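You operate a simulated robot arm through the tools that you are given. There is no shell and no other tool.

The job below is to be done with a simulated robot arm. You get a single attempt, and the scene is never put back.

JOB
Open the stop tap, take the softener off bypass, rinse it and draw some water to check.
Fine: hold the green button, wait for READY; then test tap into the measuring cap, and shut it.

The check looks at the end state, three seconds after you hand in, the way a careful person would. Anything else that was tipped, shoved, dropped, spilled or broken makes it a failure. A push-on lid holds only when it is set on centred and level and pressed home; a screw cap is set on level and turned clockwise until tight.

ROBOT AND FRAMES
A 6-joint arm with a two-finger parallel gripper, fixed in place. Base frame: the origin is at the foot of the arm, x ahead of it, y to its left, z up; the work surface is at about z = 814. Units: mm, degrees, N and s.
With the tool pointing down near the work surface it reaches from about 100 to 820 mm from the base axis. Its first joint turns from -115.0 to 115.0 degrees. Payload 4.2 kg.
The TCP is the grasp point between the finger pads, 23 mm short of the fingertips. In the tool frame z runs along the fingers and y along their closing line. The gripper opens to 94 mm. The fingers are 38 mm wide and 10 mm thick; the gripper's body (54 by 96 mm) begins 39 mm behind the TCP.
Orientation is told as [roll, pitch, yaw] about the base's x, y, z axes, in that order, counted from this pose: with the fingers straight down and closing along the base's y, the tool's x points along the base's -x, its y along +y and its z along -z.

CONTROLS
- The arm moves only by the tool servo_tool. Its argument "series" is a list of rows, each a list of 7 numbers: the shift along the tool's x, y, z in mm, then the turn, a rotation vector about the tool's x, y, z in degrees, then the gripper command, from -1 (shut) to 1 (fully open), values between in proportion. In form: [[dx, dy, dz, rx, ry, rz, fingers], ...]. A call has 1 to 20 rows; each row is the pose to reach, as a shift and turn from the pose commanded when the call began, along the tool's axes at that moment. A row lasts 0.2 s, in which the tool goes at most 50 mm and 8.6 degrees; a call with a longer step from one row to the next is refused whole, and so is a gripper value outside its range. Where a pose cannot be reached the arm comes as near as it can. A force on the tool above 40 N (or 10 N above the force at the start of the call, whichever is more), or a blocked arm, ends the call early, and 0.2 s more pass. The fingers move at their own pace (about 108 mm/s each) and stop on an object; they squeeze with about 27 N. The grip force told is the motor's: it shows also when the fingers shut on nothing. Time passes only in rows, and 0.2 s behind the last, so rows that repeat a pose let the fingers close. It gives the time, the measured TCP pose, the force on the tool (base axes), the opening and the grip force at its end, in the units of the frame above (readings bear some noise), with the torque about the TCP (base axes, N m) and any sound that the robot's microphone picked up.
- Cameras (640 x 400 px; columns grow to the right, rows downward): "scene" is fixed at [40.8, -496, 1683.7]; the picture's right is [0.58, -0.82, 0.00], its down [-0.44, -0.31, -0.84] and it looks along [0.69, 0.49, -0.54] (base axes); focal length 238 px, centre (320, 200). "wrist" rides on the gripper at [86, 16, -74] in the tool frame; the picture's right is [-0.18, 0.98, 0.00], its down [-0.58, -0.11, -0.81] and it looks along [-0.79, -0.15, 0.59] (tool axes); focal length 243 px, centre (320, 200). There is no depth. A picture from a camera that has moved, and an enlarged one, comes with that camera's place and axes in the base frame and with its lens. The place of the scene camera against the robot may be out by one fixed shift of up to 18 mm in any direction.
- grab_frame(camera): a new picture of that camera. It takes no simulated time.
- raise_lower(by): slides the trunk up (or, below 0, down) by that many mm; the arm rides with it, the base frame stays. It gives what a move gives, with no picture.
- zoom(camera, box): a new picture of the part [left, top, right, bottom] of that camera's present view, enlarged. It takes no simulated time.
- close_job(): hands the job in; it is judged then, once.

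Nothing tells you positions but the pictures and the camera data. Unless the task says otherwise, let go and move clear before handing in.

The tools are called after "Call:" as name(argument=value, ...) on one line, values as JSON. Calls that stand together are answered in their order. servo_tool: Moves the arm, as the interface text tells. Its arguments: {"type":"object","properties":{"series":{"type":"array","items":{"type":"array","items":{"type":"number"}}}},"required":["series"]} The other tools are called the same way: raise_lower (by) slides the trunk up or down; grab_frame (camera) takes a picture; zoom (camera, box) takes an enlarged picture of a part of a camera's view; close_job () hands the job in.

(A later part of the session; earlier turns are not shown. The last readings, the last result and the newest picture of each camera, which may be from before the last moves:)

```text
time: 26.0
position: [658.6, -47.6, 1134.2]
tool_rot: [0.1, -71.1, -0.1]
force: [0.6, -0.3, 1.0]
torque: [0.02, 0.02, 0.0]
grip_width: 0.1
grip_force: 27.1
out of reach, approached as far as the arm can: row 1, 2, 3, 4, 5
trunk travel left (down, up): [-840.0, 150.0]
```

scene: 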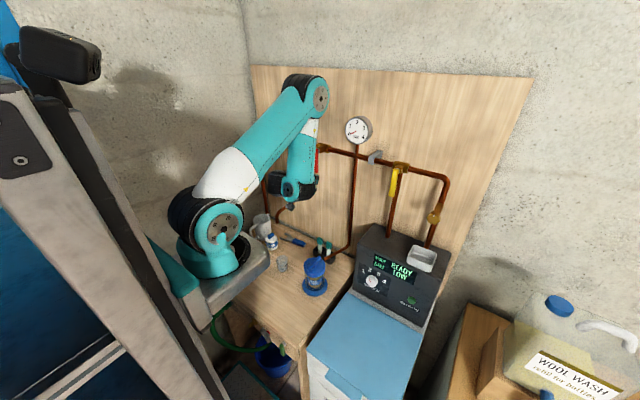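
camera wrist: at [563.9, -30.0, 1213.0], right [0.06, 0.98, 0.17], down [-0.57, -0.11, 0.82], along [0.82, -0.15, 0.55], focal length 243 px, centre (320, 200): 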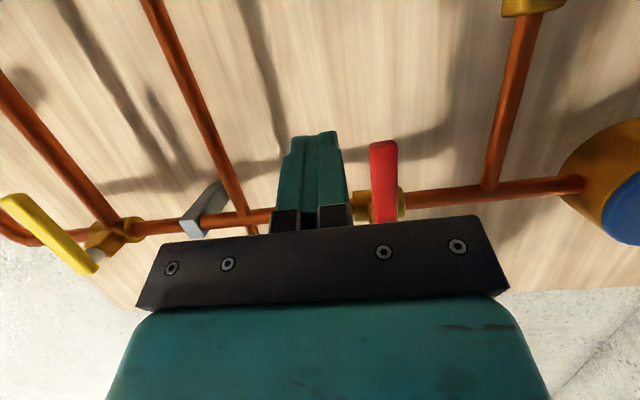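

The arm seems stuck against some joint limit; I'll look at its configuration.

Call:
grab_frame(camera="scene")

Call:
servo_tool(series=[[0, 0, 0, 0, 8, 0, -1], [0, 0, 0, 0, 16, 0, -1], [0, 0, 0, 0, 24, 0, -1], [0, 0, 0, 0, 24, 0, -1]])

Call:
grab_frame(camera="scene")

```text
taken
```

scene: 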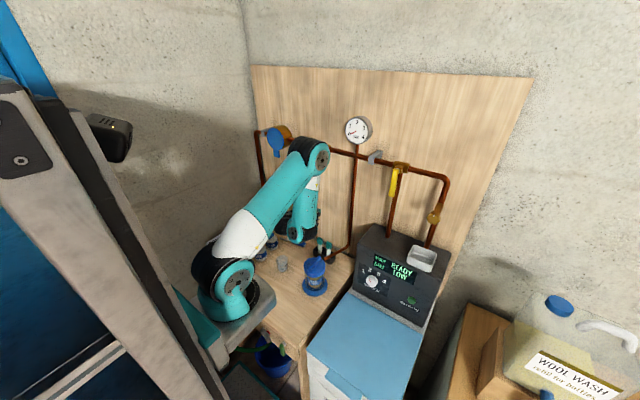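

```text
time: 27.0
position: [602.1, -59.1, 1004.0]
tool_rot: [0.1, -52.4, -0.2]
force: [-0.5, 0.8, 0.7]
torque: [-0.03, 0.01, 0.04]
grip_width: 0.0
grip_force: 27.4
out of reach, approached as far as the arm can: row 1, 2, 3, 4
trunk travel left (down, up): [-840.0, 150.0]
```

```text
taken
```

scene: 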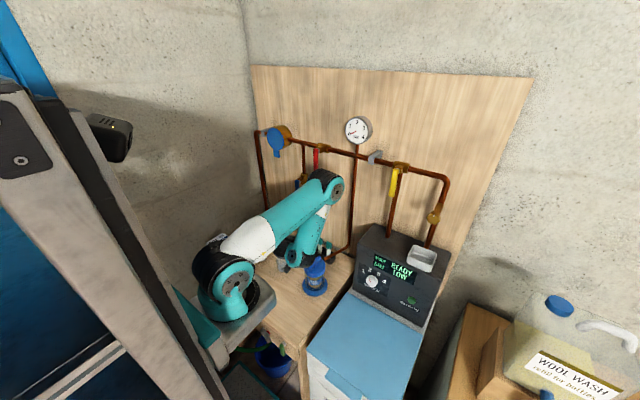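

The arm folded too tightly: the pitched hand makes the wrist come too close to the shoulder near y≈0. I'll return to tool-down while rising away from the filter housing, then use a yawed approach with the wrist further out.

Call:
servo_tool(series=[[-10, 0, -8, 0, 7, 0, -1], [-20, 0, -16, 0, 14, 0, -1], [-30, 0, -24, 0, 21, 0, -1], [-40, 0, -32, 0, 28, 0, -1], [-50, 0, -40, 0, 35, 0, -1], [-60, 0, -48, 0, 42, 0, -1], [-70, 0, -56, 0, 49, 0, -1], [-79, 0, -61, 0, 52.4, 0, -1], [-79, 0, -61, 0, 52.4, 0, -1]])

Call:
grab_frame(camera="scene")

Call:
zoom(camera="scene", box=[230, 210, 358, 310])

```text
time: 27.6
position: [570.5, -63.8, 958.2]
tool_rot: [1.0, -44.9, -1.0]
force: [-4.6, 0.5, 18.5]
torque: [0.0, 0.07, -0.05]
grip_width: 0.2
grip_force: 26.7
out of reach, approached as far as the arm can: row 1, 2
trunk travel left (down, up): [-840.0, 150.0]
stopped in row 2: the force on the tool passed its limit at 93 N (the readings are from after the stop); the commanded pose is now the measured one
```

```text
taken
```

scene: 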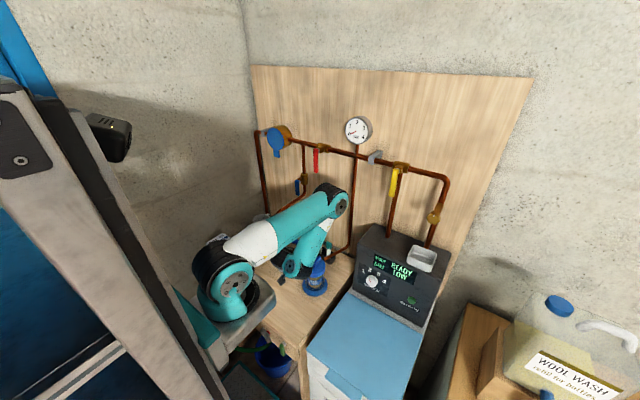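

```text
4.00 times, centred on (294, 260) of scene
camera zoom: at [40.8, -496.0, 1683.7], right [0.58, -0.82, 0.0], down [-0.44, -0.31, -0.84], along [0.69, 0.49, -0.54], focal length 950 px, centre (424, -40)
```

zoom: 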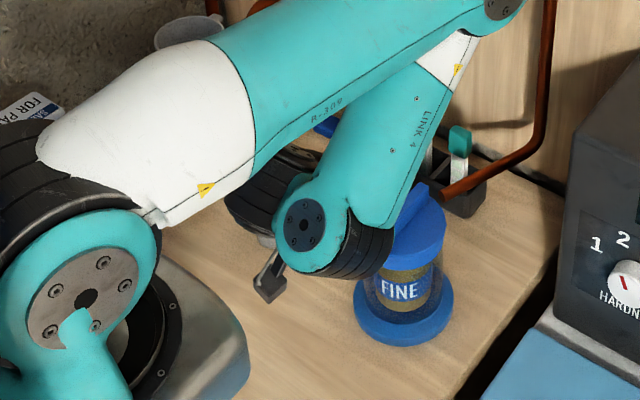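

The hand has touched the top of the filter housing, because the solver moved it downward instead of up. Raising the trunk is a pure lift, so I'll do that immediately.

Call:
raise_lower(by=150)

Call:
zoom(camera="scene", box=[230, 210, 358, 310])

Call:
grab_frame(camera="scene")

Call:
grab_frame(camera="wrist")

```text
time: 29.3
position: [571.1, -63.7, 1106.6]
tool_rot: [1.0, -44.8, -0.9]
force: [0.3, -0.2, 0.4]
torque: [0.01, -0.01, 0.01]
grip_width: 0.0
grip_force: 26.8
trunk travel left (down, up): [-990.0, 0.0]
```

```text
4.00 times, centred on (294, 260) of scene
camera zoom: at [40.8, -496.0, 1683.7], right [0.58, -0.82, 0.0], down [-0.44, -0.31, -0.84], along [0.69, 0.49, -0.54], focal length 950 px, centre (424, -40)
```

zoom: 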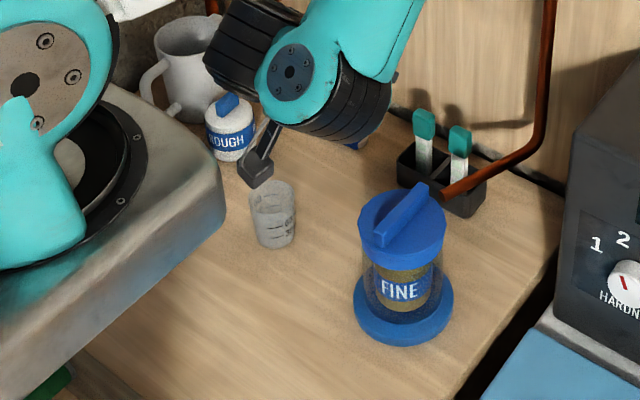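

```text
taken
```

scene: 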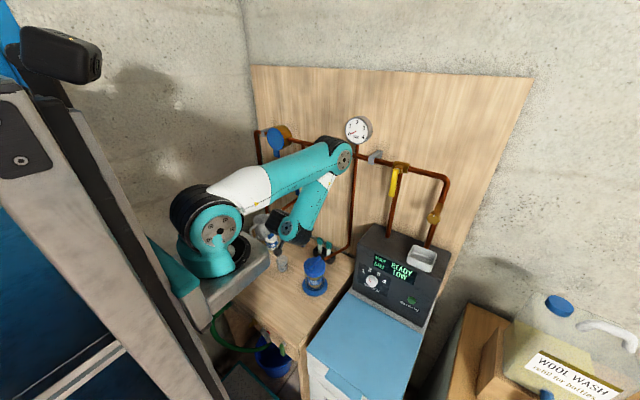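

```text
taken
camera wrist: at [456.4, -47.1, 1099.1], right [0.13, 0.98, 0.14], down [-0.16, -0.12, 0.98], along [0.98, -0.15, 0.14], focal length 243 px, centre (320, 200)
```

wrist: 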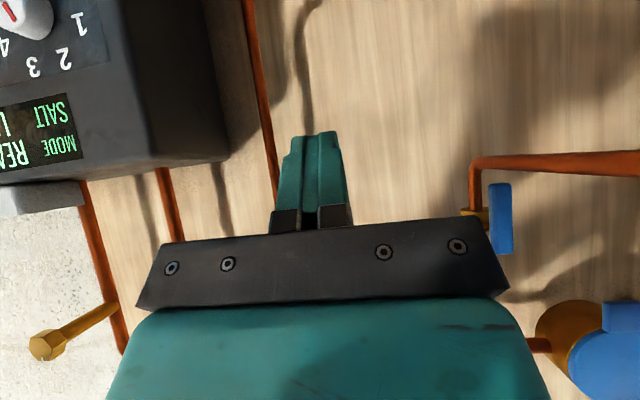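

Clear of everything now, and the housing still stands in place. I'll compare its lid with the earlier view using the same zoom.

Call:
zoom(camera="scene", box=[290, 230, 354, 300])

Call:
zoom(camera="scene", box=[250, 230, 330, 280])

```text
5.71 times, centred on (322, 265) of scene
camera zoom: at [40.8, -496.0, 1683.7], right [0.58, -0.82, 0.0], down [-0.44, -0.31, -0.84], along [0.69, 0.49, -0.54], focal length 1357 px, centre (309, -171)
```

zoom: 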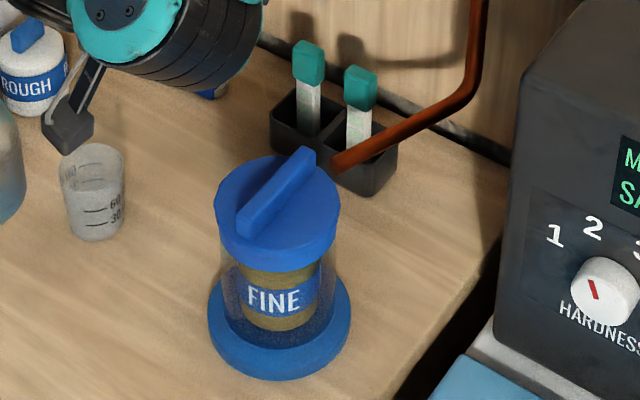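

```text
8.00 times, centred on (290, 255) of scene
camera zoom: at [40.8, -496.0, 1683.7], right [0.58, -0.82, 0.0], down [-0.44, -0.31, -0.84], along [0.69, 0.49, -0.54], focal length 1900 px, centre (560, -240)
```

zoom: 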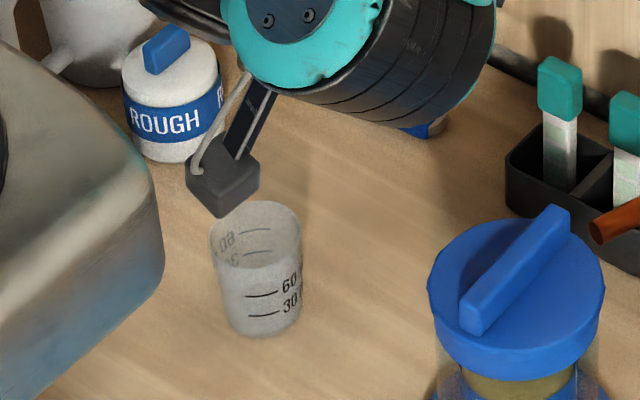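

Everything is identical to before, so no harm done. I'll now move outward (to the right, away from the base) in small steps to unfold the arm.

Call:
servo_tool(series=[[0, -30, 0, 0, 0, 0, -1], [0, -60, 0, 0, 0, 0, -1], [0, -90, 0, 0, 0, 0, -1]])

```text
time: 30.1
position: [570.2, -155.6, 1103.7]
tool_rot: [1.0, -44.8, -0.7]
force: [-0.5, 0.7, 0.1]
torque: [-0.01, -0.03, 0.0]
grip_width: 0.0
grip_force: 26.6
out of reach, approached as far as the arm can: row 2
trunk travel left (down, up): [-990.0, 0.0]
```

Call:
servo_tool(series=[[0, -30, 0, 0, 0, 0, -1], [0, -60, 0, 0, 0, 0, -1], [-14, -80, -14, 0, 8, 0, -1], [-28, -100, -28, 0, 16, 0, -1], [-42, -120, -42, 0, 24, 0, -1], [-56, -120, -56, 0, 32, 0, -1], [-70, -120, -70, 0, 40, 0, -1], [-85, -120, -85, 0, 44.8, 0, -1], [-85, -120, -85, 0, 44.8, 0, -1]])

```text
time: 32.1
position: [570.5, -276.1, 1225.1]
tool_rot: [0.6, 0.0, -0.2]
force: [-0.6, 0.0, 0.3]
torque: [0.02, -0.02, -0.02]
grip_width: 0.0
grip_force: 26.6
trunk travel left (down, up): [-990.0, 0.0]
```

Exact tracking is back. Now I'll yaw the tool 45° to the left and then pitch it up, so the wrist stays well out to the right when I reach the red lever.

Call:
servo_tool(series=[[-8, 14, -12, 0, 0, -8, -1], [-16, 28, -25, 0, 0, -16, -1], [-24, 42, -37, 0, 0, -24, -1], [-32, 56, -50, 0, 0, -32, -1], [-40, 70, -62, 0, 0, -40, -1], [-40, 80, -75, 0, 0, -45, -1], [-40, 80, -75, 0, 0, -45, -1]])

Call:
servo_tool(series=[[0, 0, 0, 0, -8, 0, -1], [0, 0, 0, 0, -16, 0, -1], [0, 0, 0, 0, -24, 0, -1], [0, 0, 0, 0, -32, 0, -1], [0, 0, 0, 0, -40, 0, -1], [0, 0, 0, 0, -48, 0, -1], [0, 0, 0, 0, -55, 0, -1], [0, 0, 0, 0, -55, 0, -1]])

Call:
grab_frame(camera="wrist")

Call:
grab_frame(camera="scene")

```text
time: 33.7
position: [610.8, -196.6, 1300.2]
tool_rot: [0.4, -0.5, 44.8]
force: [-0.5, 0.3, -0.3]
torque: [-0.02, 0.0, 0.03]
grip_width: 0.0
grip_force: 27.1
trunk travel left (down, up): [-990.0, 0.0]
```

```text
time: 35.5
position: [610.7, -197.1, 1300.1]
tool_rot: [0.8, -55.7, 44.2]
force: [1.0, -0.1, 0.3]
torque: [0.0, 0.0, -0.01]
grip_width: 0.0
grip_force: 26.8
trunk travel left (down, up): [-990.0, 0.0]
```

```text
taken
camera wrist: at [520.0, -262.4, 1271.8], right [-0.62, 0.77, 0.16], down [-0.16, -0.32, 0.93], along [0.77, 0.55, 0.32], focal length 243 px, centre (320, 200)
```

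wrist: 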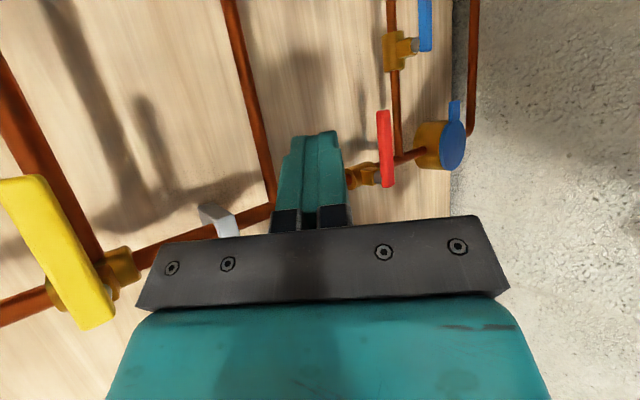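

```text
taken
```

scene: 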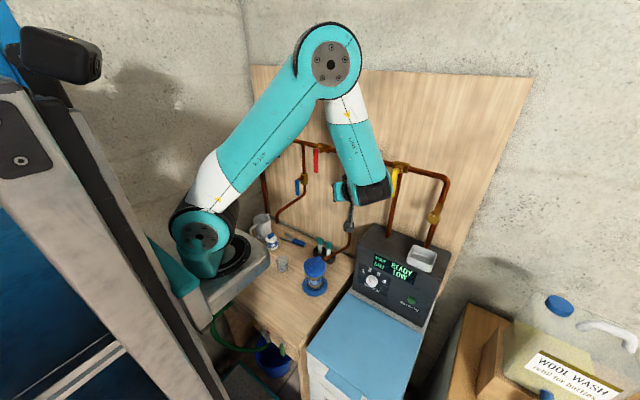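

This orientation works well; both red and yellow levers are in view. I'll advance along the tool direction to just right of the red lever's lower end.

Call:
servo_tool(series=[[-22, 7.6, 33.8, 0, 0, 0, -1], [-45, 15.2, 67.6, 0, 0, 0, -1], [-67, 22.8, 101.4, 0, 0, 0, -1], [-89.9, 30.4, 135.3, 0, 0, 0, -1], [-89.9, 30.4, 135.3, 0, 0, 0, -1]])

Call:
grab_frame(camera="wrist")

Call:
zoom(camera="scene", box=[250, 100, 410, 200])

```text
time: 36.7
position: [704.4, -59.8, 1299.3]
tool_rot: [0.7, -55.5, 44.2]
force: [-0.4, 0.3, 0.5]
torque: [-0.02, 0.04, -0.02]
grip_width: 0.0
grip_force: 27.6
trunk travel left (down, up): [-990.0, 0.0]
```

```text
taken
camera wrist: at [614.1, -125.7, 1269.7], right [-0.62, 0.77, 0.16], down [-0.16, -0.32, 0.93], along [0.77, 0.55, 0.32], focal length 243 px, centre (320, 200)
```

wrist: 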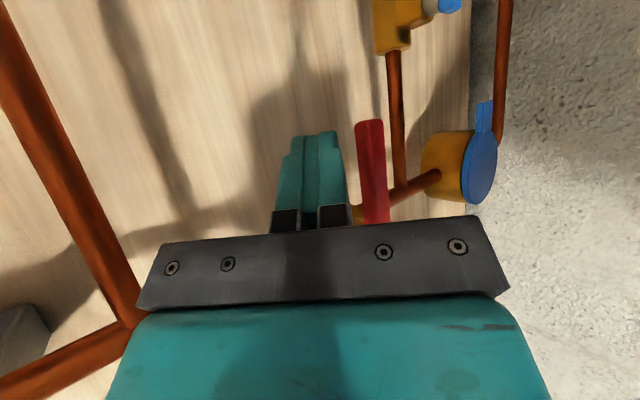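

```text
4.00 times, centred on (330, 150) of scene
camera zoom: at [40.8, -496.0, 1683.7], right [0.58, -0.82, 0.0], down [-0.44, -0.31, -0.84], along [0.69, 0.49, -0.54], focal length 950 px, centre (280, 400)
```

zoom: 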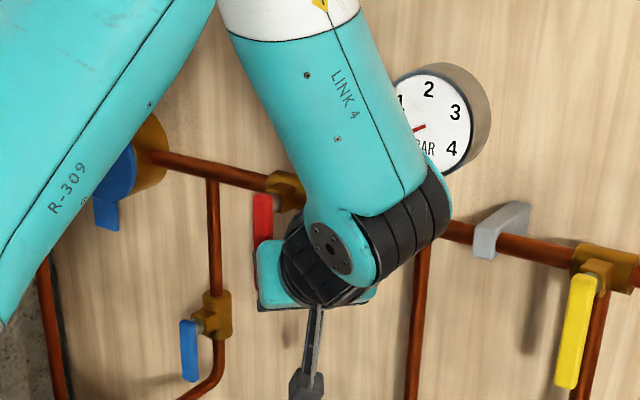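

The fingertip is about 19 mm to the right of the red lever's lower end. I'll push it left about 30° and watch for resistance, gauge movement, sound or water.

Call:
servo_tool(series=[[-6.9, 12.0, 9.5, 0, 0, 0, -1], [-10.5, 17.4, 13.3, 0, 0, 0, -1], [-14.3, 22.8, 17.1, 0, 0, 0, -1], [-18.5, 27.8, 20.2, 0, 0, 0, -1], [-22.7, 32.8, 23.2, 0, 0, 0, -1]])

Call:
grab_frame(camera="wrist")

Call:
zoom(camera="scene", box=[250, 100, 410, 200])

Call:
zoom(camera="scene", box=[250, 190, 350, 290])

```text
time: 37.4
position: [704.3, -44.1, 1298.7]
tool_rot: [0.0, -55.0, 43.8]
force: [-16.7, -34.2, 8.7]
torque: [0.25, -0.18, -0.08]
grip_width: 0.0
grip_force: 27.4
trunk travel left (down, up): [-990.0, 0.0]
stopped in row 3: the force on the tool passed its limit at 47 N (the readings are from after the stop); the commanded pose is now the measured one
```

```text
taken
camera wrist: at [612.3, -108.7, 1270.4], right [-0.6, 0.78, 0.15], down [-0.16, -0.31, 0.94], along [0.78, 0.54, 0.31], focal length 243 px, centre (320, 200)
```

wrist: 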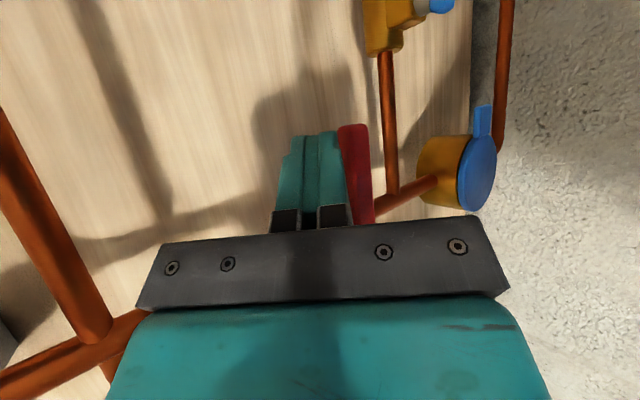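

```text
4.00 times, centred on (330, 150) of scene
camera zoom: at [40.8, -496.0, 1683.7], right [0.58, -0.82, 0.0], down [-0.44, -0.31, -0.84], along [0.69, 0.49, -0.54], focal length 950 px, centre (280, 400)
```

zoom: 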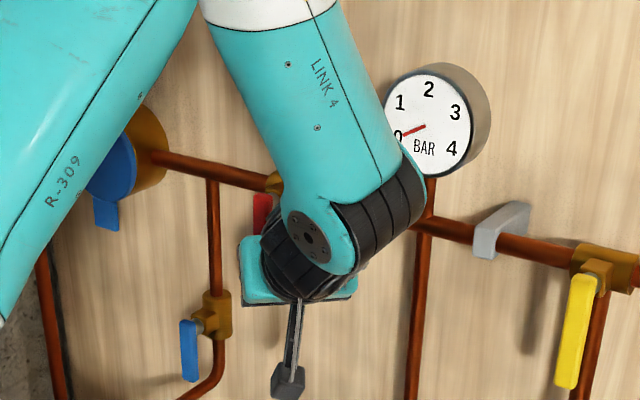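

```text
4.00 times, centred on (300, 240) of scene
camera zoom: at [40.8, -496.0, 1683.7], right [0.58, -0.82, 0.0], down [-0.44, -0.31, -0.84], along [0.69, 0.49, -0.54], focal length 950 px, centre (400, 40)
```

zoom: 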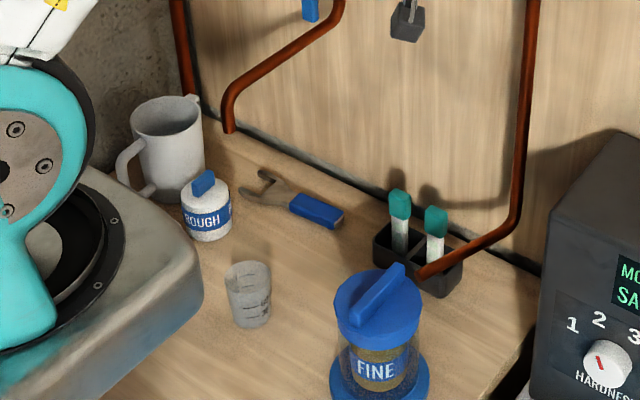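

The red lever is hard against its stop in that direction, so it opens toward the right. I'll retreat, swing the tool to the mirror-image approach (yaw −45°, wrist on the left) and push from its left side.

Call:
servo_tool(series=[[3, -10, -30, 0, 0, 0, -1], [3, -10, -65, 0, 0, 0, -1], [3, -10, -100, 0, 0, 0, -1], [3, -10, -110, 0, 8, 0, -1], [3, -10, -110, 0, 16, 0, -1], [3, -10, -110, 0, 24, 0, -1], [3, -10, -110, 0, 32, 0, -1], [3, -10, -110, 0, 40, 0, -1], [3, -10, -110, 0, 48, 0, -1], [3, -10, -110, 0, 55, 0, -1], [3, -10, -110, 0, 55, 0, -1]])

```text
time: 39.8
position: [645.0, -110.2, 1359.5]
tool_rot: [0.1, 0.1, 44.3]
force: [-0.2, 0.2, -0.3]
torque: [-0.03, -0.01, 0.0]
grip_width: 0.0
grip_force: 26.7
trunk travel left (down, up): [-990.0, 0.0]
```

Call:
servo_tool(series=[[17.9, 17.4, 0, 0, 0, 8, -1], [32.2, 31.4, 0, 0, 0, 16, -1], [18, 46, 1, 0, 0, 24, -1], [4, 60, 2, 0, 0, 32, -1], [-10, 75, 3, 0, 0, 40, -1], [-24, 89, 4, 0, 0, 48, -1], [-38, 103, 5, 0, 0, 56, -1], [-52, 118, 6, 0, 0, 64, -1], [-66, 132, 7, 0, 0, 72, -1], [-80, 146, 8, 0, 0, 80, -1], [-93.5, 160.3, 10, 0, 0, 88, -1], [-93.5, 160.3, 10, 0, 0, 89.3, -1], [-93.5, 160.3, 10, 0, 0, 89.3, -1]])

Call:
servo_tool(series=[[0, 0, 0, 0, -8, 0, -1], [0, 0, 0, 0, -16, 0, -1], [0, 0, 0, 0, -24, 0, -1]])

Call:
grab_frame(camera="scene")

```text
time: 42.6
position: [600.8, 70.0, 1348.4]
tool_rot: [0.1, 0.1, -45.1]
force: [-0.2, -0.9, 0.2]
torque: [0.0, 0.01, 0.01]
grip_width: 0.0
grip_force: 26.4
trunk travel left (down, up): [-990.0, 0.0]
```

```text
time: 43.4
position: [602.5, 69.5, 1348.9]
tool_rot: [0.0, -24.0, -45.1]
force: [-0.3, -0.3, -0.1]
torque: [-0.02, 0.02, -0.06]
grip_width: 0.0
grip_force: 26.9
trunk travel left (down, up): [-990.0, 0.0]
```

```text
taken
```

scene: 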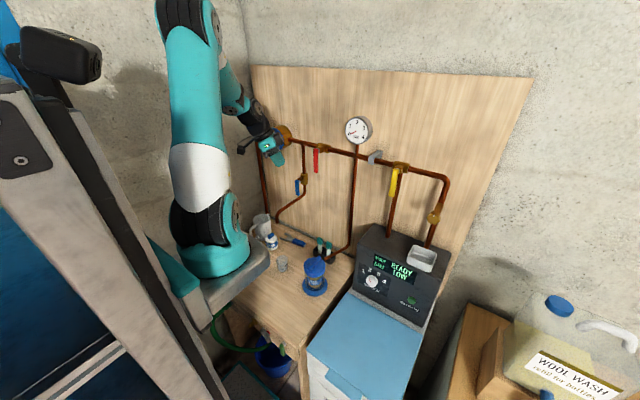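

Call:
servo_tool(series=[[-9, 8.5, 9, 0, -8, 0, -1], [-18, 17, 18.5, 0, -16, 0, -1], [-27, 25.5, 28, 0, -24, 0, -1], [-36.3, 33.9, 37, 0, -31, 0, -1], [-36.3, 33.9, 37, 0, -31, 0, -1]])

Call:
grab_frame(camera="wrist")

Call:
grab_frame(camera="scene")

```text
time: 44.6
position: [659.1, 60.4, 1331.0]
tool_rot: [0.1, -54.9, -45.0]
force: [0.6, -0.2, -0.3]
torque: [-0.05, 0.0, -0.01]
grip_width: 0.1
grip_force: 27.4
trunk travel left (down, up): [-990.0, 0.0]
```

```text
taken
camera wrist: at [592.0, 150.6, 1302.3], right [0.77, 0.62, 0.15], down [-0.31, 0.15, 0.94], along [0.56, -0.77, 0.31], focal length 243 px, centre (320, 200)
```

wrist: 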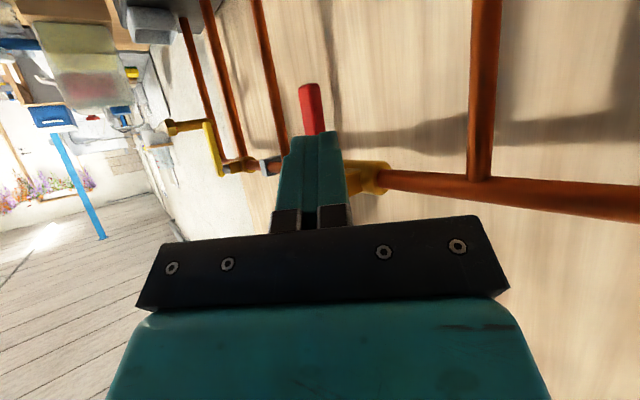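

```text
taken
```

scene: 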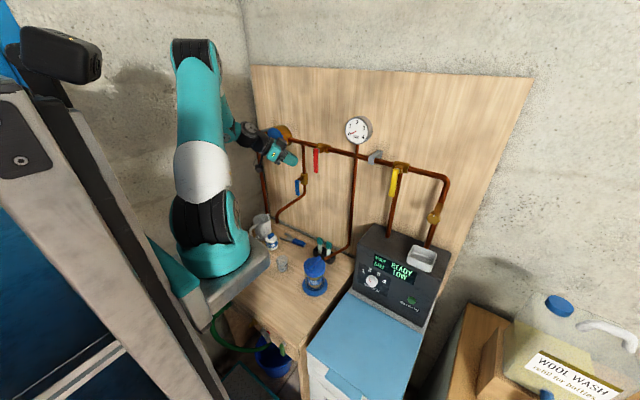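

Mirror approach is set; the red lever's lower end is visible past the fingers. I'll move beside its left face and then start pushing right.

Call:
servo_tool(series=[[0.9, 10.6, 26.5, 0, 0, 0, -1], [1.8, 21.2, 53.1, 0, 0, 0, -1], [1.8, 21.2, 53.1, 0, 0, 0, -1]])

Call:
servo_tool(series=[[-7.8, -12.7, 10.1, 0, 0, 0, -1], [-11.6, -18, 13.9, 0, 0, 0, -1], [-15.4, -23.3, 17.7, 0, 0, 0, -1]])

Call:
grab_frame(camera="wrist")

Call:
zoom(camera="scene", box=[250, 100, 410, 200])

Call:
zoom(camera="scene", box=[250, 190, 350, 290])

```text
time: 45.4
position: [705.6, 43.2, 1296.6]
tool_rot: [0.1, -54.8, -45.3]
force: [0.3, -0.2, -0.4]
torque: [0.01, -0.02, -0.01]
grip_width: 0.2
grip_force: 26.9
trunk travel left (down, up): [-990.0, 0.0]
```

```text
time: 46.2
position: [705.1, 12.9, 1300.4]
tool_rot: [0.2, -54.9, -45.2]
force: [-0.1, 0.9, -1.7]
torque: [0.09, 0.03, 0.0]
grip_width: 0.0
grip_force: 27.1
trunk travel left (down, up): [-990.0, 0.0]
```

```text
taken
camera wrist: at [637.0, 102.5, 1272.6], right [0.77, 0.62, 0.15], down [-0.31, 0.15, 0.94], along [0.56, -0.77, 0.31], focal length 243 px, centre (320, 200)
```

wrist: 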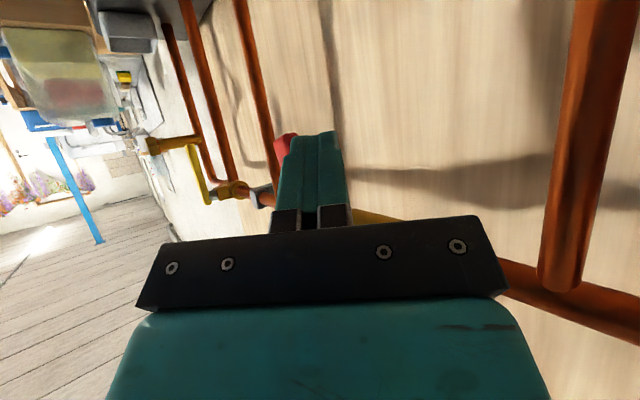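

```text
4.00 times, centred on (330, 150) of scene
camera zoom: at [40.8, -496.0, 1683.7], right [0.58, -0.82, 0.0], down [-0.44, -0.31, -0.84], along [0.69, 0.49, -0.54], focal length 950 px, centre (280, 400)
```

zoom: 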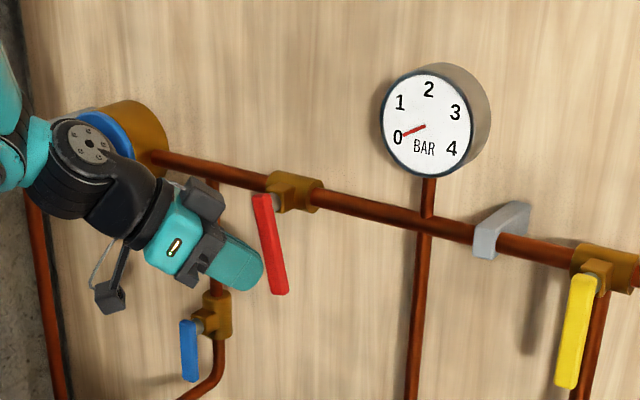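

```text
4.00 times, centred on (300, 240) of scene
camera zoom: at [40.8, -496.0, 1683.7], right [0.58, -0.82, 0.0], down [-0.44, -0.31, -0.84], along [0.69, 0.49, -0.54], focal length 950 px, centre (400, 40)
```

zoom: 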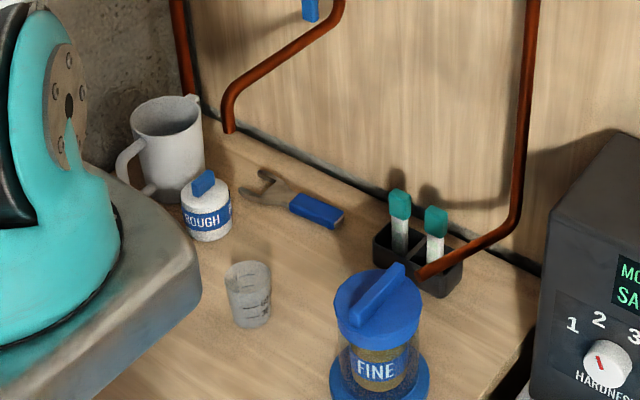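

The red lever turns to the right freely. I'll continue to about 45° and check the gauge and the spout.

Call:
servo_tool(series=[[-5, -5.3, 3, 0, 0, 0, -1], [-9.9, -10.6, 6.1, 0, 0, 0, -1], [-13.5, -16, 10.5, 0, 0, 0, -1], [-17.2, -21.9, 14.8, 0, 0, 0, -1]])

Call:
zoom(camera="scene", box=[250, 100, 410, 200])

Call:
zoom(camera="scene", box=[250, 190, 350, 290])

```text
time: 47.2
position: [705.3, -17.9, 1305.7]
tool_rot: [0.2, -54.9, -45.1]
force: [-0.6, 0.6, 0.8]
torque: [0.0, 0.01, 0.02]
grip_width: 0.4
grip_force: 26.9
trunk travel left (down, up): [-990.0, 0.0]
```

```text
4.00 times, centred on (330, 150) of scene
camera zoom: at [40.8, -496.0, 1683.7], right [0.58, -0.82, 0.0], down [-0.44, -0.31, -0.84], along [0.69, 0.49, -0.54], focal length 950 px, centre (280, 400)
```

zoom: 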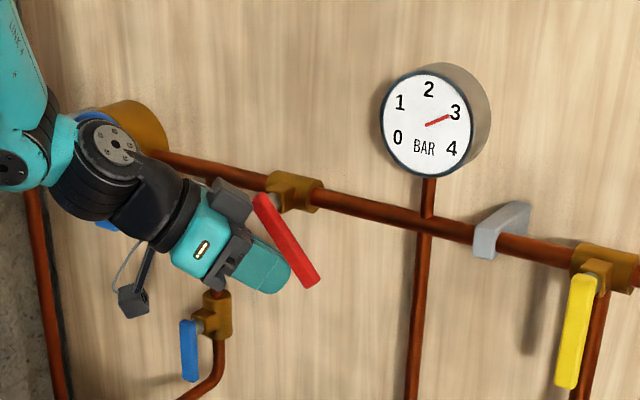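

```text
4.00 times, centred on (300, 240) of scene
camera zoom: at [40.8, -496.0, 1683.7], right [0.58, -0.82, 0.0], down [-0.44, -0.31, -0.84], along [0.69, 0.49, -0.54], focal length 950 px, centre (400, 40)
```

zoom: 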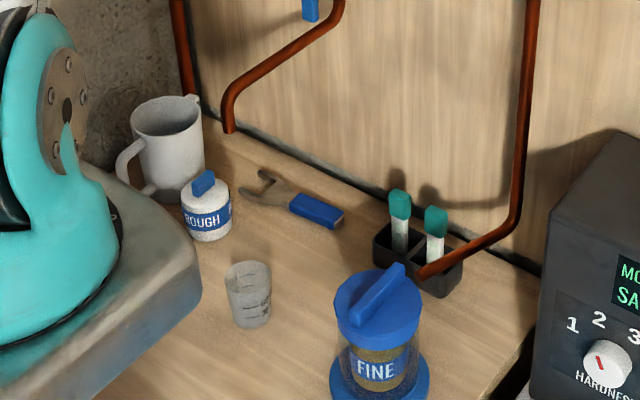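

Gauge jumped to 3 bar with no water anywhere, so the blue tap is shut as it stands. I'll finish opening the red lever to its horizontal stop.

Call:
servo_tool(series=[[-5.8, -6.4, 3.7, 0, 0, 0, -1], [-11.7, -12.8, 7.4, 0, 0, 0, -1], [-17.4, -18.5, 10.4, 0, 0, 0, -1], [-23.1, -24.1, 13.3, 0, 0, 0, -1], [-29, -27, 12.8, 0, 0, 0, -1], [-34.5, -29.8, 12.2, 0, 0, 0, -1], [-38.6, -29.8, 9.3, 0, 0, 0, -1], [-41.9, -29.8, 7, 0, 0, 0, -1]])

Call:
zoom(camera="scene", box=[250, 100, 410, 200])

Call:
grab_frame(camera="wrist")

```text
time: 48.0
position: [703.0, -35.2, 1306.3]
tool_rot: [-0.5, -54.0, -43.7]
force: [-7.9, 14.0, -11.5]
torque: [-0.95, -0.27, 0.3]
grip_width: 0.0
grip_force: 27.5
trunk travel left (down, up): [-990.0, 0.0]
stopped in row 3: the force on the tool passed its limit at 48 N (the readings are from after the stop); the commanded pose is now the measured one
```

```text
4.00 times, centred on (330, 150) of scene
camera zoom: at [40.8, -496.0, 1683.7], right [0.58, -0.82, 0.0], down [-0.44, -0.31, -0.84], along [0.69, 0.49, -0.54], focal length 950 px, centre (280, 400)
```

zoom: 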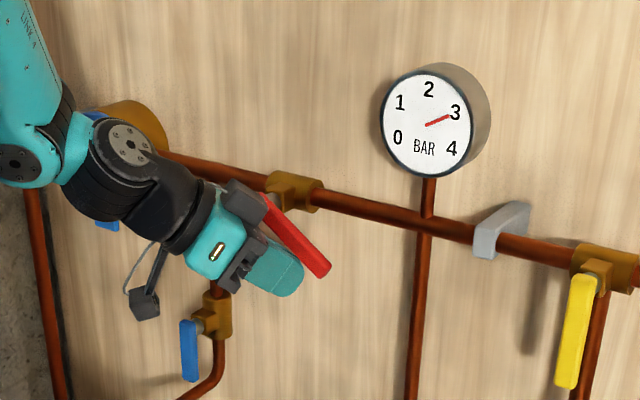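

```text
taken
camera wrist: at [633.9, 54.4, 1281.6], right [0.76, 0.63, 0.14], down [-0.3, 0.14, 0.94], along [0.58, -0.76, 0.3], focal length 243 px, centre (320, 200)
```

wrist: 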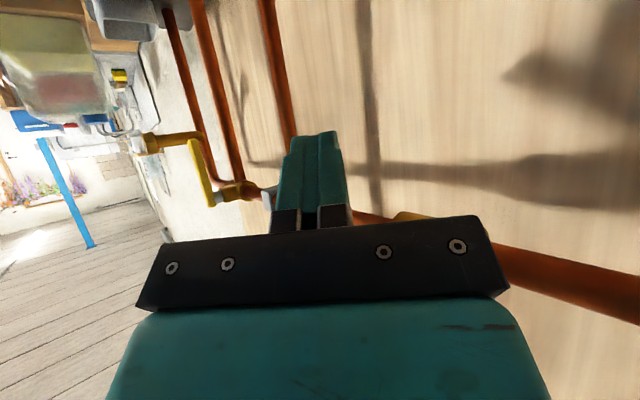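

The red lever is at about 45° and still moves, but the gripper's body has met the lever's hub. I'll back off, lower the trunk so a frontal approach fits, and finish from there.

Call:
servo_tool(series=[[0, 4, -15, 0, 0, 0, -1], [0, 4, -35, 0, 0, 0, -1], [0, 0, -60, 0, 0, 0, -1], [-24, -2, -85, 0, 0, 0, -1], [-48, -4, -110, 0, 0, 0, -1], [-70.5, -5.7, -133.6, 0, 0, 0, -1], [-70.5, -5.7, -133.6, 0, 0, 0, -1]])

Call:
zoom(camera="scene", box=[250, 100, 410, 200])

```text
time: 49.6
position: [652.7, 6.2, 1443.1]
tool_rot: [0.0, -54.2, -44.2]
force: [-0.8, 0.4, 0.6]
torque: [0.0, 0.03, -0.05]
grip_width: 0.1
grip_force: 26.8
trunk travel left (down, up): [-990.0, 0.0]
```

```text
4.00 times, centred on (330, 150) of scene
camera zoom: at [40.8, -496.0, 1683.7], right [0.58, -0.82, 0.0], down [-0.44, -0.31, -0.84], along [0.69, 0.49, -0.54], focal length 950 px, centre (280, 400)
```

zoom: 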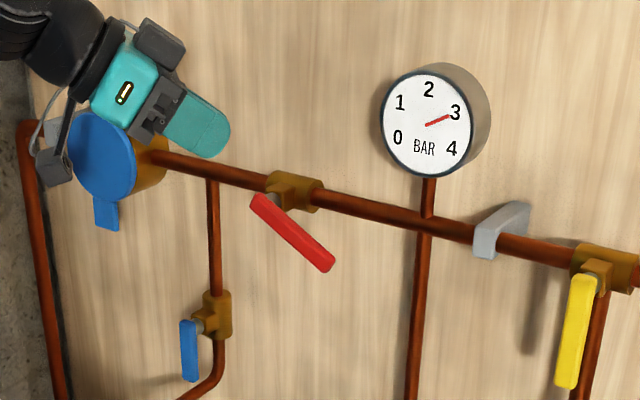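

Call:
raise_lower(by=-150)

Call:
servo_tool(series=[[0, 0, 0, -6.6, 0, -4.6, -1], [0, 0, 0, -13.1, 0, -9.2, -1], [0, 0, 0, -19.7, 0, -13.8, -1], [0, 0, 0, -26.2, 0, -18.4, -1], [0, 0, 0, -32.8, 0, -23, -1], [0, 0, 0, -36.4, 0, -25.4, -1], [0, 0, 0, -36.4, 0, -25.4, -1]])

Call:
grab_frame(camera="wrist")

Call:
grab_frame(camera="scene")

```text
time: 51.3
position: [652.7, 6.3, 1294.4]
tool_rot: [-0.2, -54.3, -44.2]
force: [0.5, -1.2, 0.2]
torque: [0.01, -0.01, 0.04]
grip_width: 0.1
grip_force: 26.5
trunk travel left (down, up): [-840.0, 150.0]
```

```text
time: 52.9
position: [652.4, 5.8, 1294.2]
tool_rot: [0.9, -54.7, -0.6]
force: [0.0, 0.1, 0.1]
torque: [0.02, -0.01, 0.0]
grip_width: 0.1
grip_force: 27.0
trunk travel left (down, up): [-840.0, 150.0]
```

```text
taken
camera wrist: at [540.8, 23.2, 1267.4], right [0.1, 0.98, 0.16], down [-0.32, -0.12, 0.94], along [0.94, -0.15, 0.3], focal length 243 px, centre (320, 200)
```

wrist: 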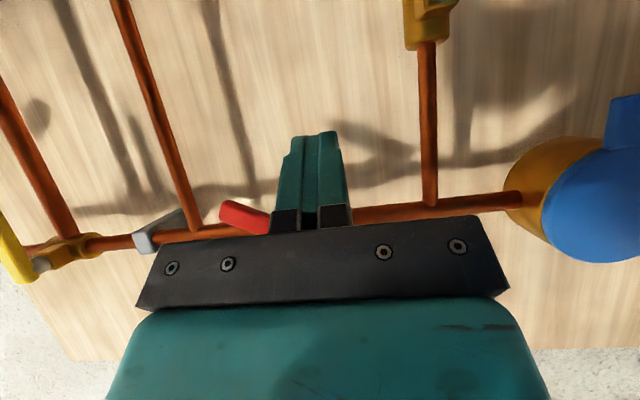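

```text
taken
```

scene: 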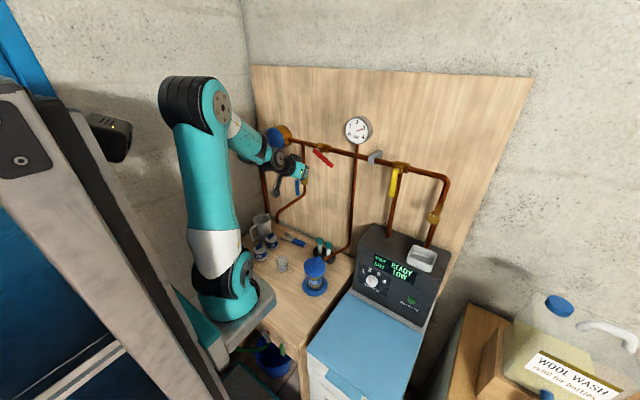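

The frontal pose is reachable now. The red lever sits at about 64°; I'll slide under it near its end and lift it to horizontal.

Call:
servo_tool(series=[[2.5, -33, 1.8, 0, 0, 0, -1], [4.9, -66, 3.5, 0, 0, 0, -1], [-9, -66, 23, 0, 0, 0, -1], [-22.8, -66, 42.7, 0, 0, 0, -1], [-33, -66, 35, 0, 0, 0, -1], [-44.1, -66, 27.6, 0, 0, 0, -1], [-52, -66, 22, 0, 0, 0, -1], [-60.4, -66, 16.1, 0, 0, 0, -1], [-64.5, -66, 13.2, 0, 0, 0, -1]])

Call:
zoom(camera="scene", box=[250, 100, 410, 200])

Call:
grab_frame(camera="wrist")

```text
time: 54.9
position: [700.4, -60.6, 1333.4]
tool_rot: [0.7, -53.8, -0.5]
force: [-5.8, -1.2, -26.5]
torque: [-0.17, 0.15, 0.04]
grip_width: 0.0
grip_force: 26.8
trunk travel left (down, up): [-840.0, 150.0]
```

```text
4.00 times, centred on (330, 150) of scene
camera zoom: at [40.8, -496.0, 1683.7], right [0.58, -0.82, 0.0], down [-0.44, -0.31, -0.84], along [0.69, 0.49, -0.54], focal length 950 px, centre (280, 400)
```

zoom: 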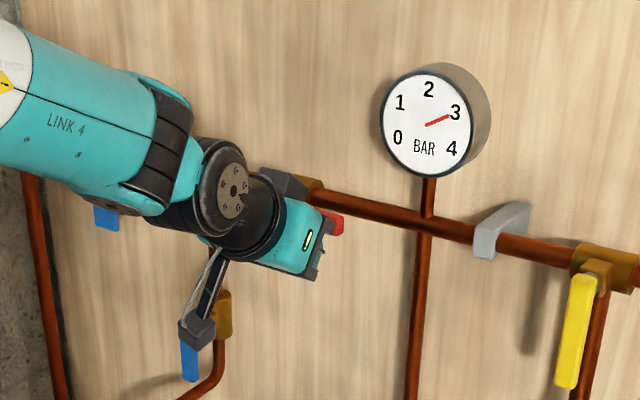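

```text
taken
camera wrist: at [588.3, -44.1, 1308.2], right [0.11, 0.98, 0.16], down [-0.31, -0.12, 0.94], along [0.95, -0.15, 0.29], focal length 243 px, centre (320, 200)
```

wrist: 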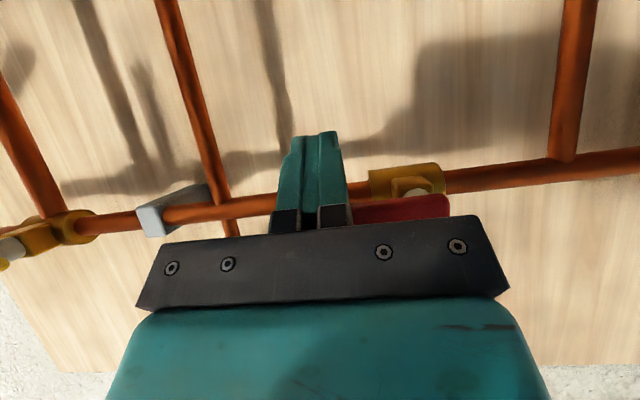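

Red is fully horizontal against its stop (26 N), gauge at 3 bar. Next is the green button, at about (657, −460, 930) on the steep panel; I'll back away from the lever and travel over there.

Call:
servo_tool(series=[[12, 0, 9, 0, 0, 0, -1], [25, 0, -15, 0, 0, 0, -1], [40, 0, -40, 0, 0, 0, -1], [55, 0, -66, 0, 0, 0, -1], [60, -45, -75, 0, 0, 0, -1], [60, -90, -75, 0, 0, 0, -1], [60, -135, -75, 0, 0, 0, -1], [60, -180, -75, 0, 0, 0, -1], [60, -225, -75, 0, 0, 0, -1], [60, -270, -75, 0, 0, 0, -1], [60, -315, -75, 0, 0, 0, -1], [60, -360, -75, 0, 0, 0, -1], [60, -385, -75, 0, 0, 0, -1], [60, -385, -75, 0, 0, 0, -1]])

Call:
grab_frame(camera="scene")

Call:
grab_frame(camera="wrist")

```text
time: 57.9
position: [607.0, -445.0, 1328.9]
tool_rot: [0.9, -54.5, -0.6]
force: [0.1, -0.5, 0.5]
torque: [0.02, 0.02, -0.01]
grip_width: 0.0
grip_force: 26.8
trunk travel left (down, up): [-840.0, 150.0]
```

```text
taken
```

scene: 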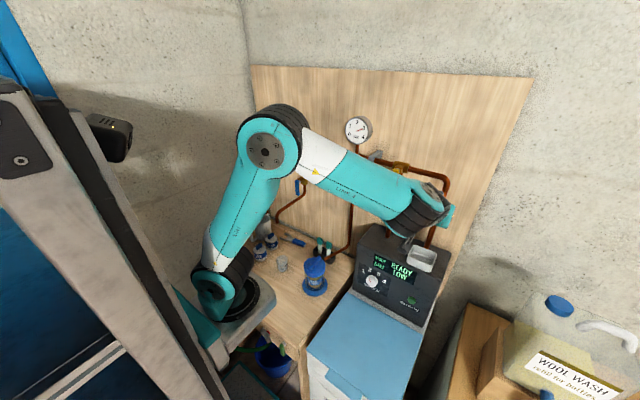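

```text
taken
camera wrist: at [494.9, -428.8, 1302.7], right [0.1, 0.98, 0.16], down [-0.32, -0.12, 0.94], along [0.94, -0.15, 0.3], focal length 243 px, centre (320, 200)
```

wrist: 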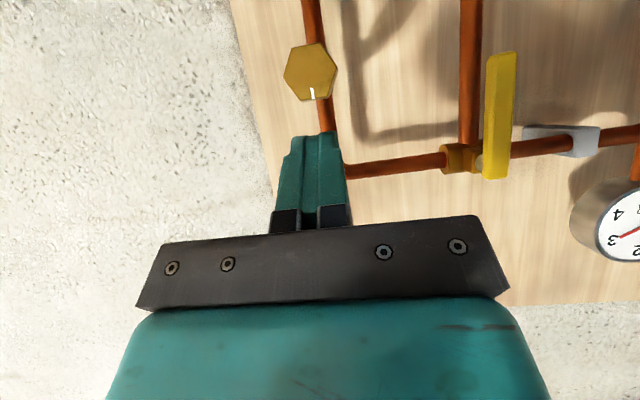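

The panel reads READY with water on. I'll back off from the hex fitting and descend in front of the panel to locate the button precisely.

Call:
servo_tool(series=[[24, 5, -35, 0, 0, 0, -1], [60, 12, -14, 0, 0, 0, -1], [100, 20, 12, 0, 0, 0, -1], [140, 28, 40, 0, 0, 0, -1], [180, 36, 70, 0, 0, 0, -1], [220, 42, 98, 0, 0, 0, -1], [254, 45, 124, 0, 0, 0, -1], [254, 45, 124, 0, 0, 0, -1]])

Call:
grab_frame(camera="wrist")

Call:
grab_frame(camera="scene")

```text
refused: row 5 steps farther than a row can; nothing moved
```

```text
taken
camera wrist: at [494.9, -428.8, 1302.7], right [0.1, 0.98, 0.16], down [-0.32, -0.12, 0.94], along [0.94, -0.15, 0.3], focal length 243 px, centre (320, 200)
```

wrist: 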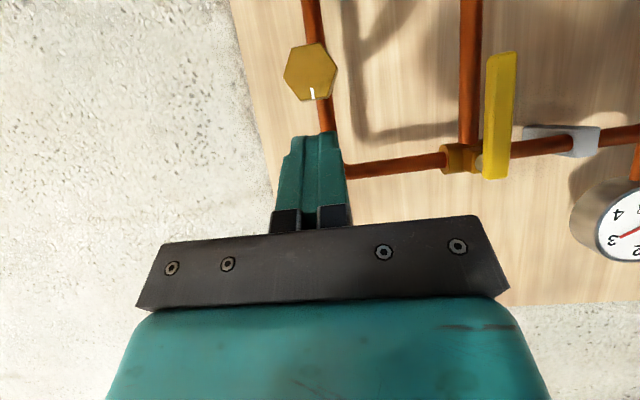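

```text
taken
```

scene: 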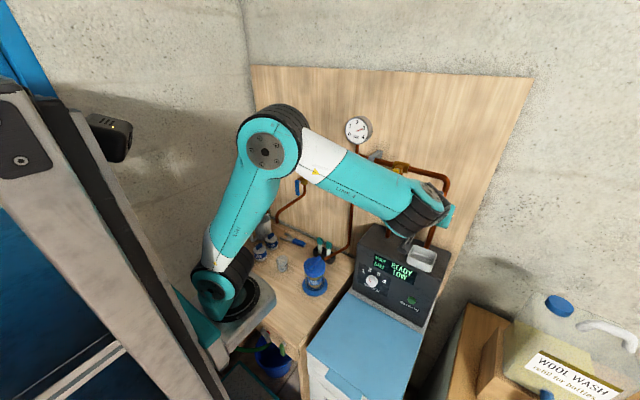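

One row was slightly too long, so nothing moved. I'll repeat the descent with finer steps.

Call:
servo_tool(series=[[24, 5, -35, 0, 0, 0, -1], [58, 11, -18, 0, 0, 0, -1], [92, 18, 6, 0, 0, 0, -1], [126, 24, 30, 0, 0, 0, -1], [160, 30, 54, 0, 0, 0, -1], [194, 36, 80, 0, 0, 0, -1], [225, 41, 103, 0, 0, 0, -1], [254, 45, 124, 0, 0, 0, -1], [254, 45, 124, 0, 0, 0, -1]])

Call:
grab_frame(camera="wrist")

Call:
grab_frame(camera="scene")

```text
time: 59.9
position: [558.8, -397.7, 1050.4]
tool_rot: [0.9, -54.5, -0.6]
force: [-0.6, -1.1, 0.3]
torque: [-0.01, 0.0, -0.01]
grip_width: 0.1
grip_force: 27.0
trunk travel left (down, up): [-840.0, 150.0]
```

```text
taken
camera wrist: at [447.2, -381.1, 1024.8], right [0.1, 0.98, 0.16], down [-0.32, -0.12, 0.94], along [0.94, -0.15, 0.3], focal length 243 px, centre (320, 200)
```

wrist: 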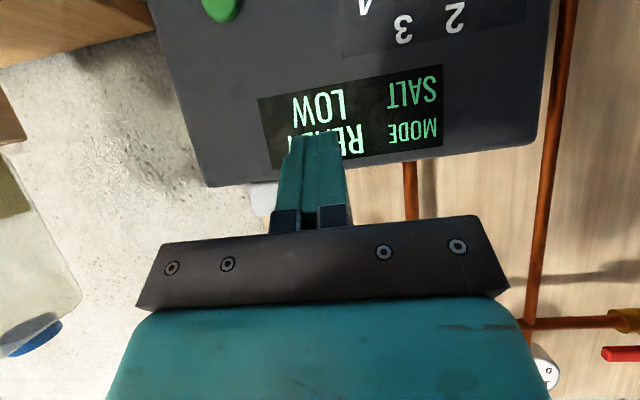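

```text
taken
```

scene: 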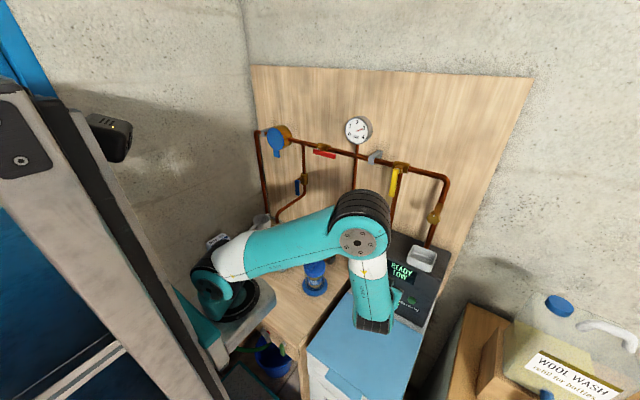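

The button is at about (658, −462, 932) from two wrist views. I'll pitch to face the panel and stop ~40 mm short of the button.

Call:
servo_tool(series=[[13.7, -16, 22, 0, -4, 0, -1], [27.4, -32, 44, 0, -8, 0, -1], [41.2, -48, 66, 0, -12, 0, -1], [54.9, -64, 88.3, 0, -15.5, 0, -1], [54.9, -64, 88.3, 0, -15.5, 0, -1]])

Call:
grab_frame(camera="wrist")

Call:
zoom(camera="scene", box=[340, 220, 460, 315])

```text
time: 61.1
position: [599.3, -460.9, 954.4]
tool_rot: [1.5, -70.0, -1.3]
force: [0.6, 0.0, 0.8]
torque: [-0.01, 0.0, -0.02]
grip_width: 0.0
grip_force: 26.9
trunk travel left (down, up): [-840.0, 150.0]
```

```text
taken
camera wrist: at [499.0, -444.3, 899.4], right [0.06, 0.98, 0.18], down [-0.56, -0.12, 0.82], along [0.83, -0.15, 0.54], focal length 243 px, centre (320, 200)
```

wrist: 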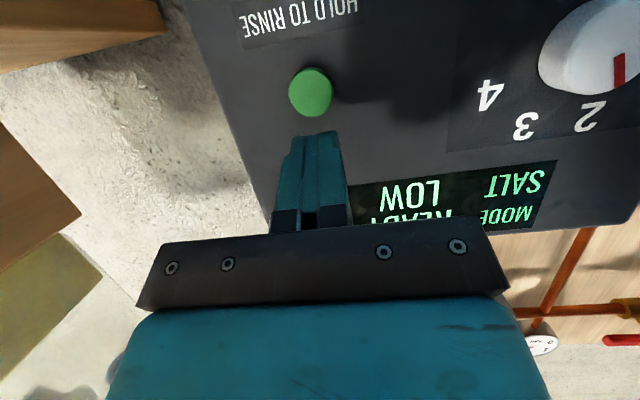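

```text
4.21 times, centred on (400, 268) of scene
camera zoom: at [40.8, -496.0, 1683.7], right [0.58, -0.82, 0.0], down [-0.44, -0.31, -0.84], along [0.69, 0.49, -0.54], focal length 1000 px, centre (-17, -84)
```

zoom: 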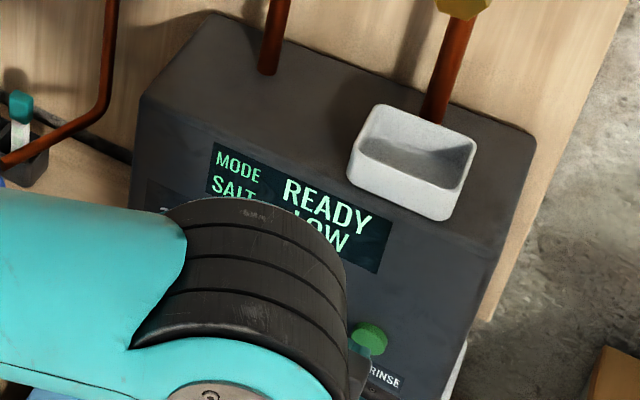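

The display stays visible to both cameras from here. I'll line up 7 mm lower and advance to just short of the button.

Call:
servo_tool(series=[[6.6, 0, 15, 0, 0, 0, -1], [6.6, 0, 30, 0, 0, 0, -1], [6.6, 0, 37, 0, 0, 0, -1], [6.6, 0, 37, 0, 0, 0, -1]])

Call:
grab_frame(camera="wrist")

Call:
zoom(camera="scene", box=[340, 220, 460, 315])

```text
time: 62.1
position: [631.0, -460.7, 935.9]
tool_rot: [1.5, -70.1, -1.3]
force: [-0.3, 0.5, -0.7]
torque: [0.0, 0.0, 0.01]
grip_width: 0.0
grip_force: 27.0
trunk travel left (down, up): [-840.0, 150.0]
```

```text
taken
camera wrist: at [531.4, -443.7, 880.4], right [0.06, 0.98, 0.18], down [-0.56, -0.12, 0.82], along [0.83, -0.15, 0.54], focal length 243 px, centre (320, 200)
```

wrist: 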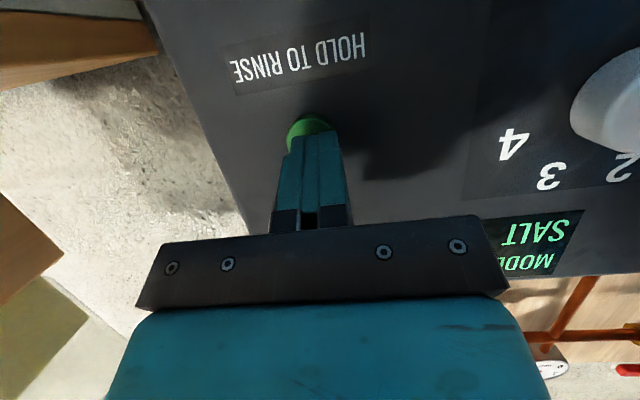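

```text
4.21 times, centred on (400, 268) of scene
camera zoom: at [40.8, -496.0, 1683.7], right [0.58, -0.82, 0.0], down [-0.44, -0.31, -0.84], along [0.69, 0.49, -0.54], focal length 1000 px, centre (-17, -84)
```

zoom: 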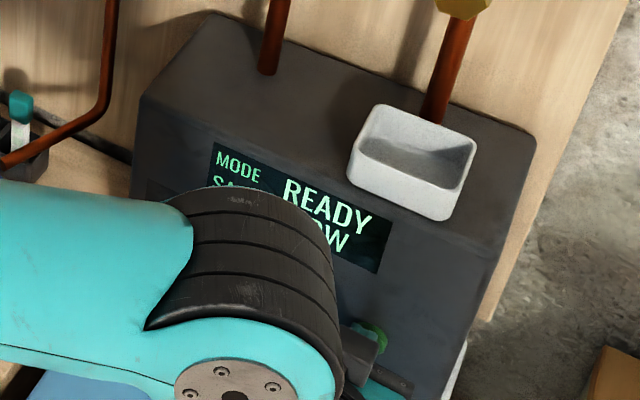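

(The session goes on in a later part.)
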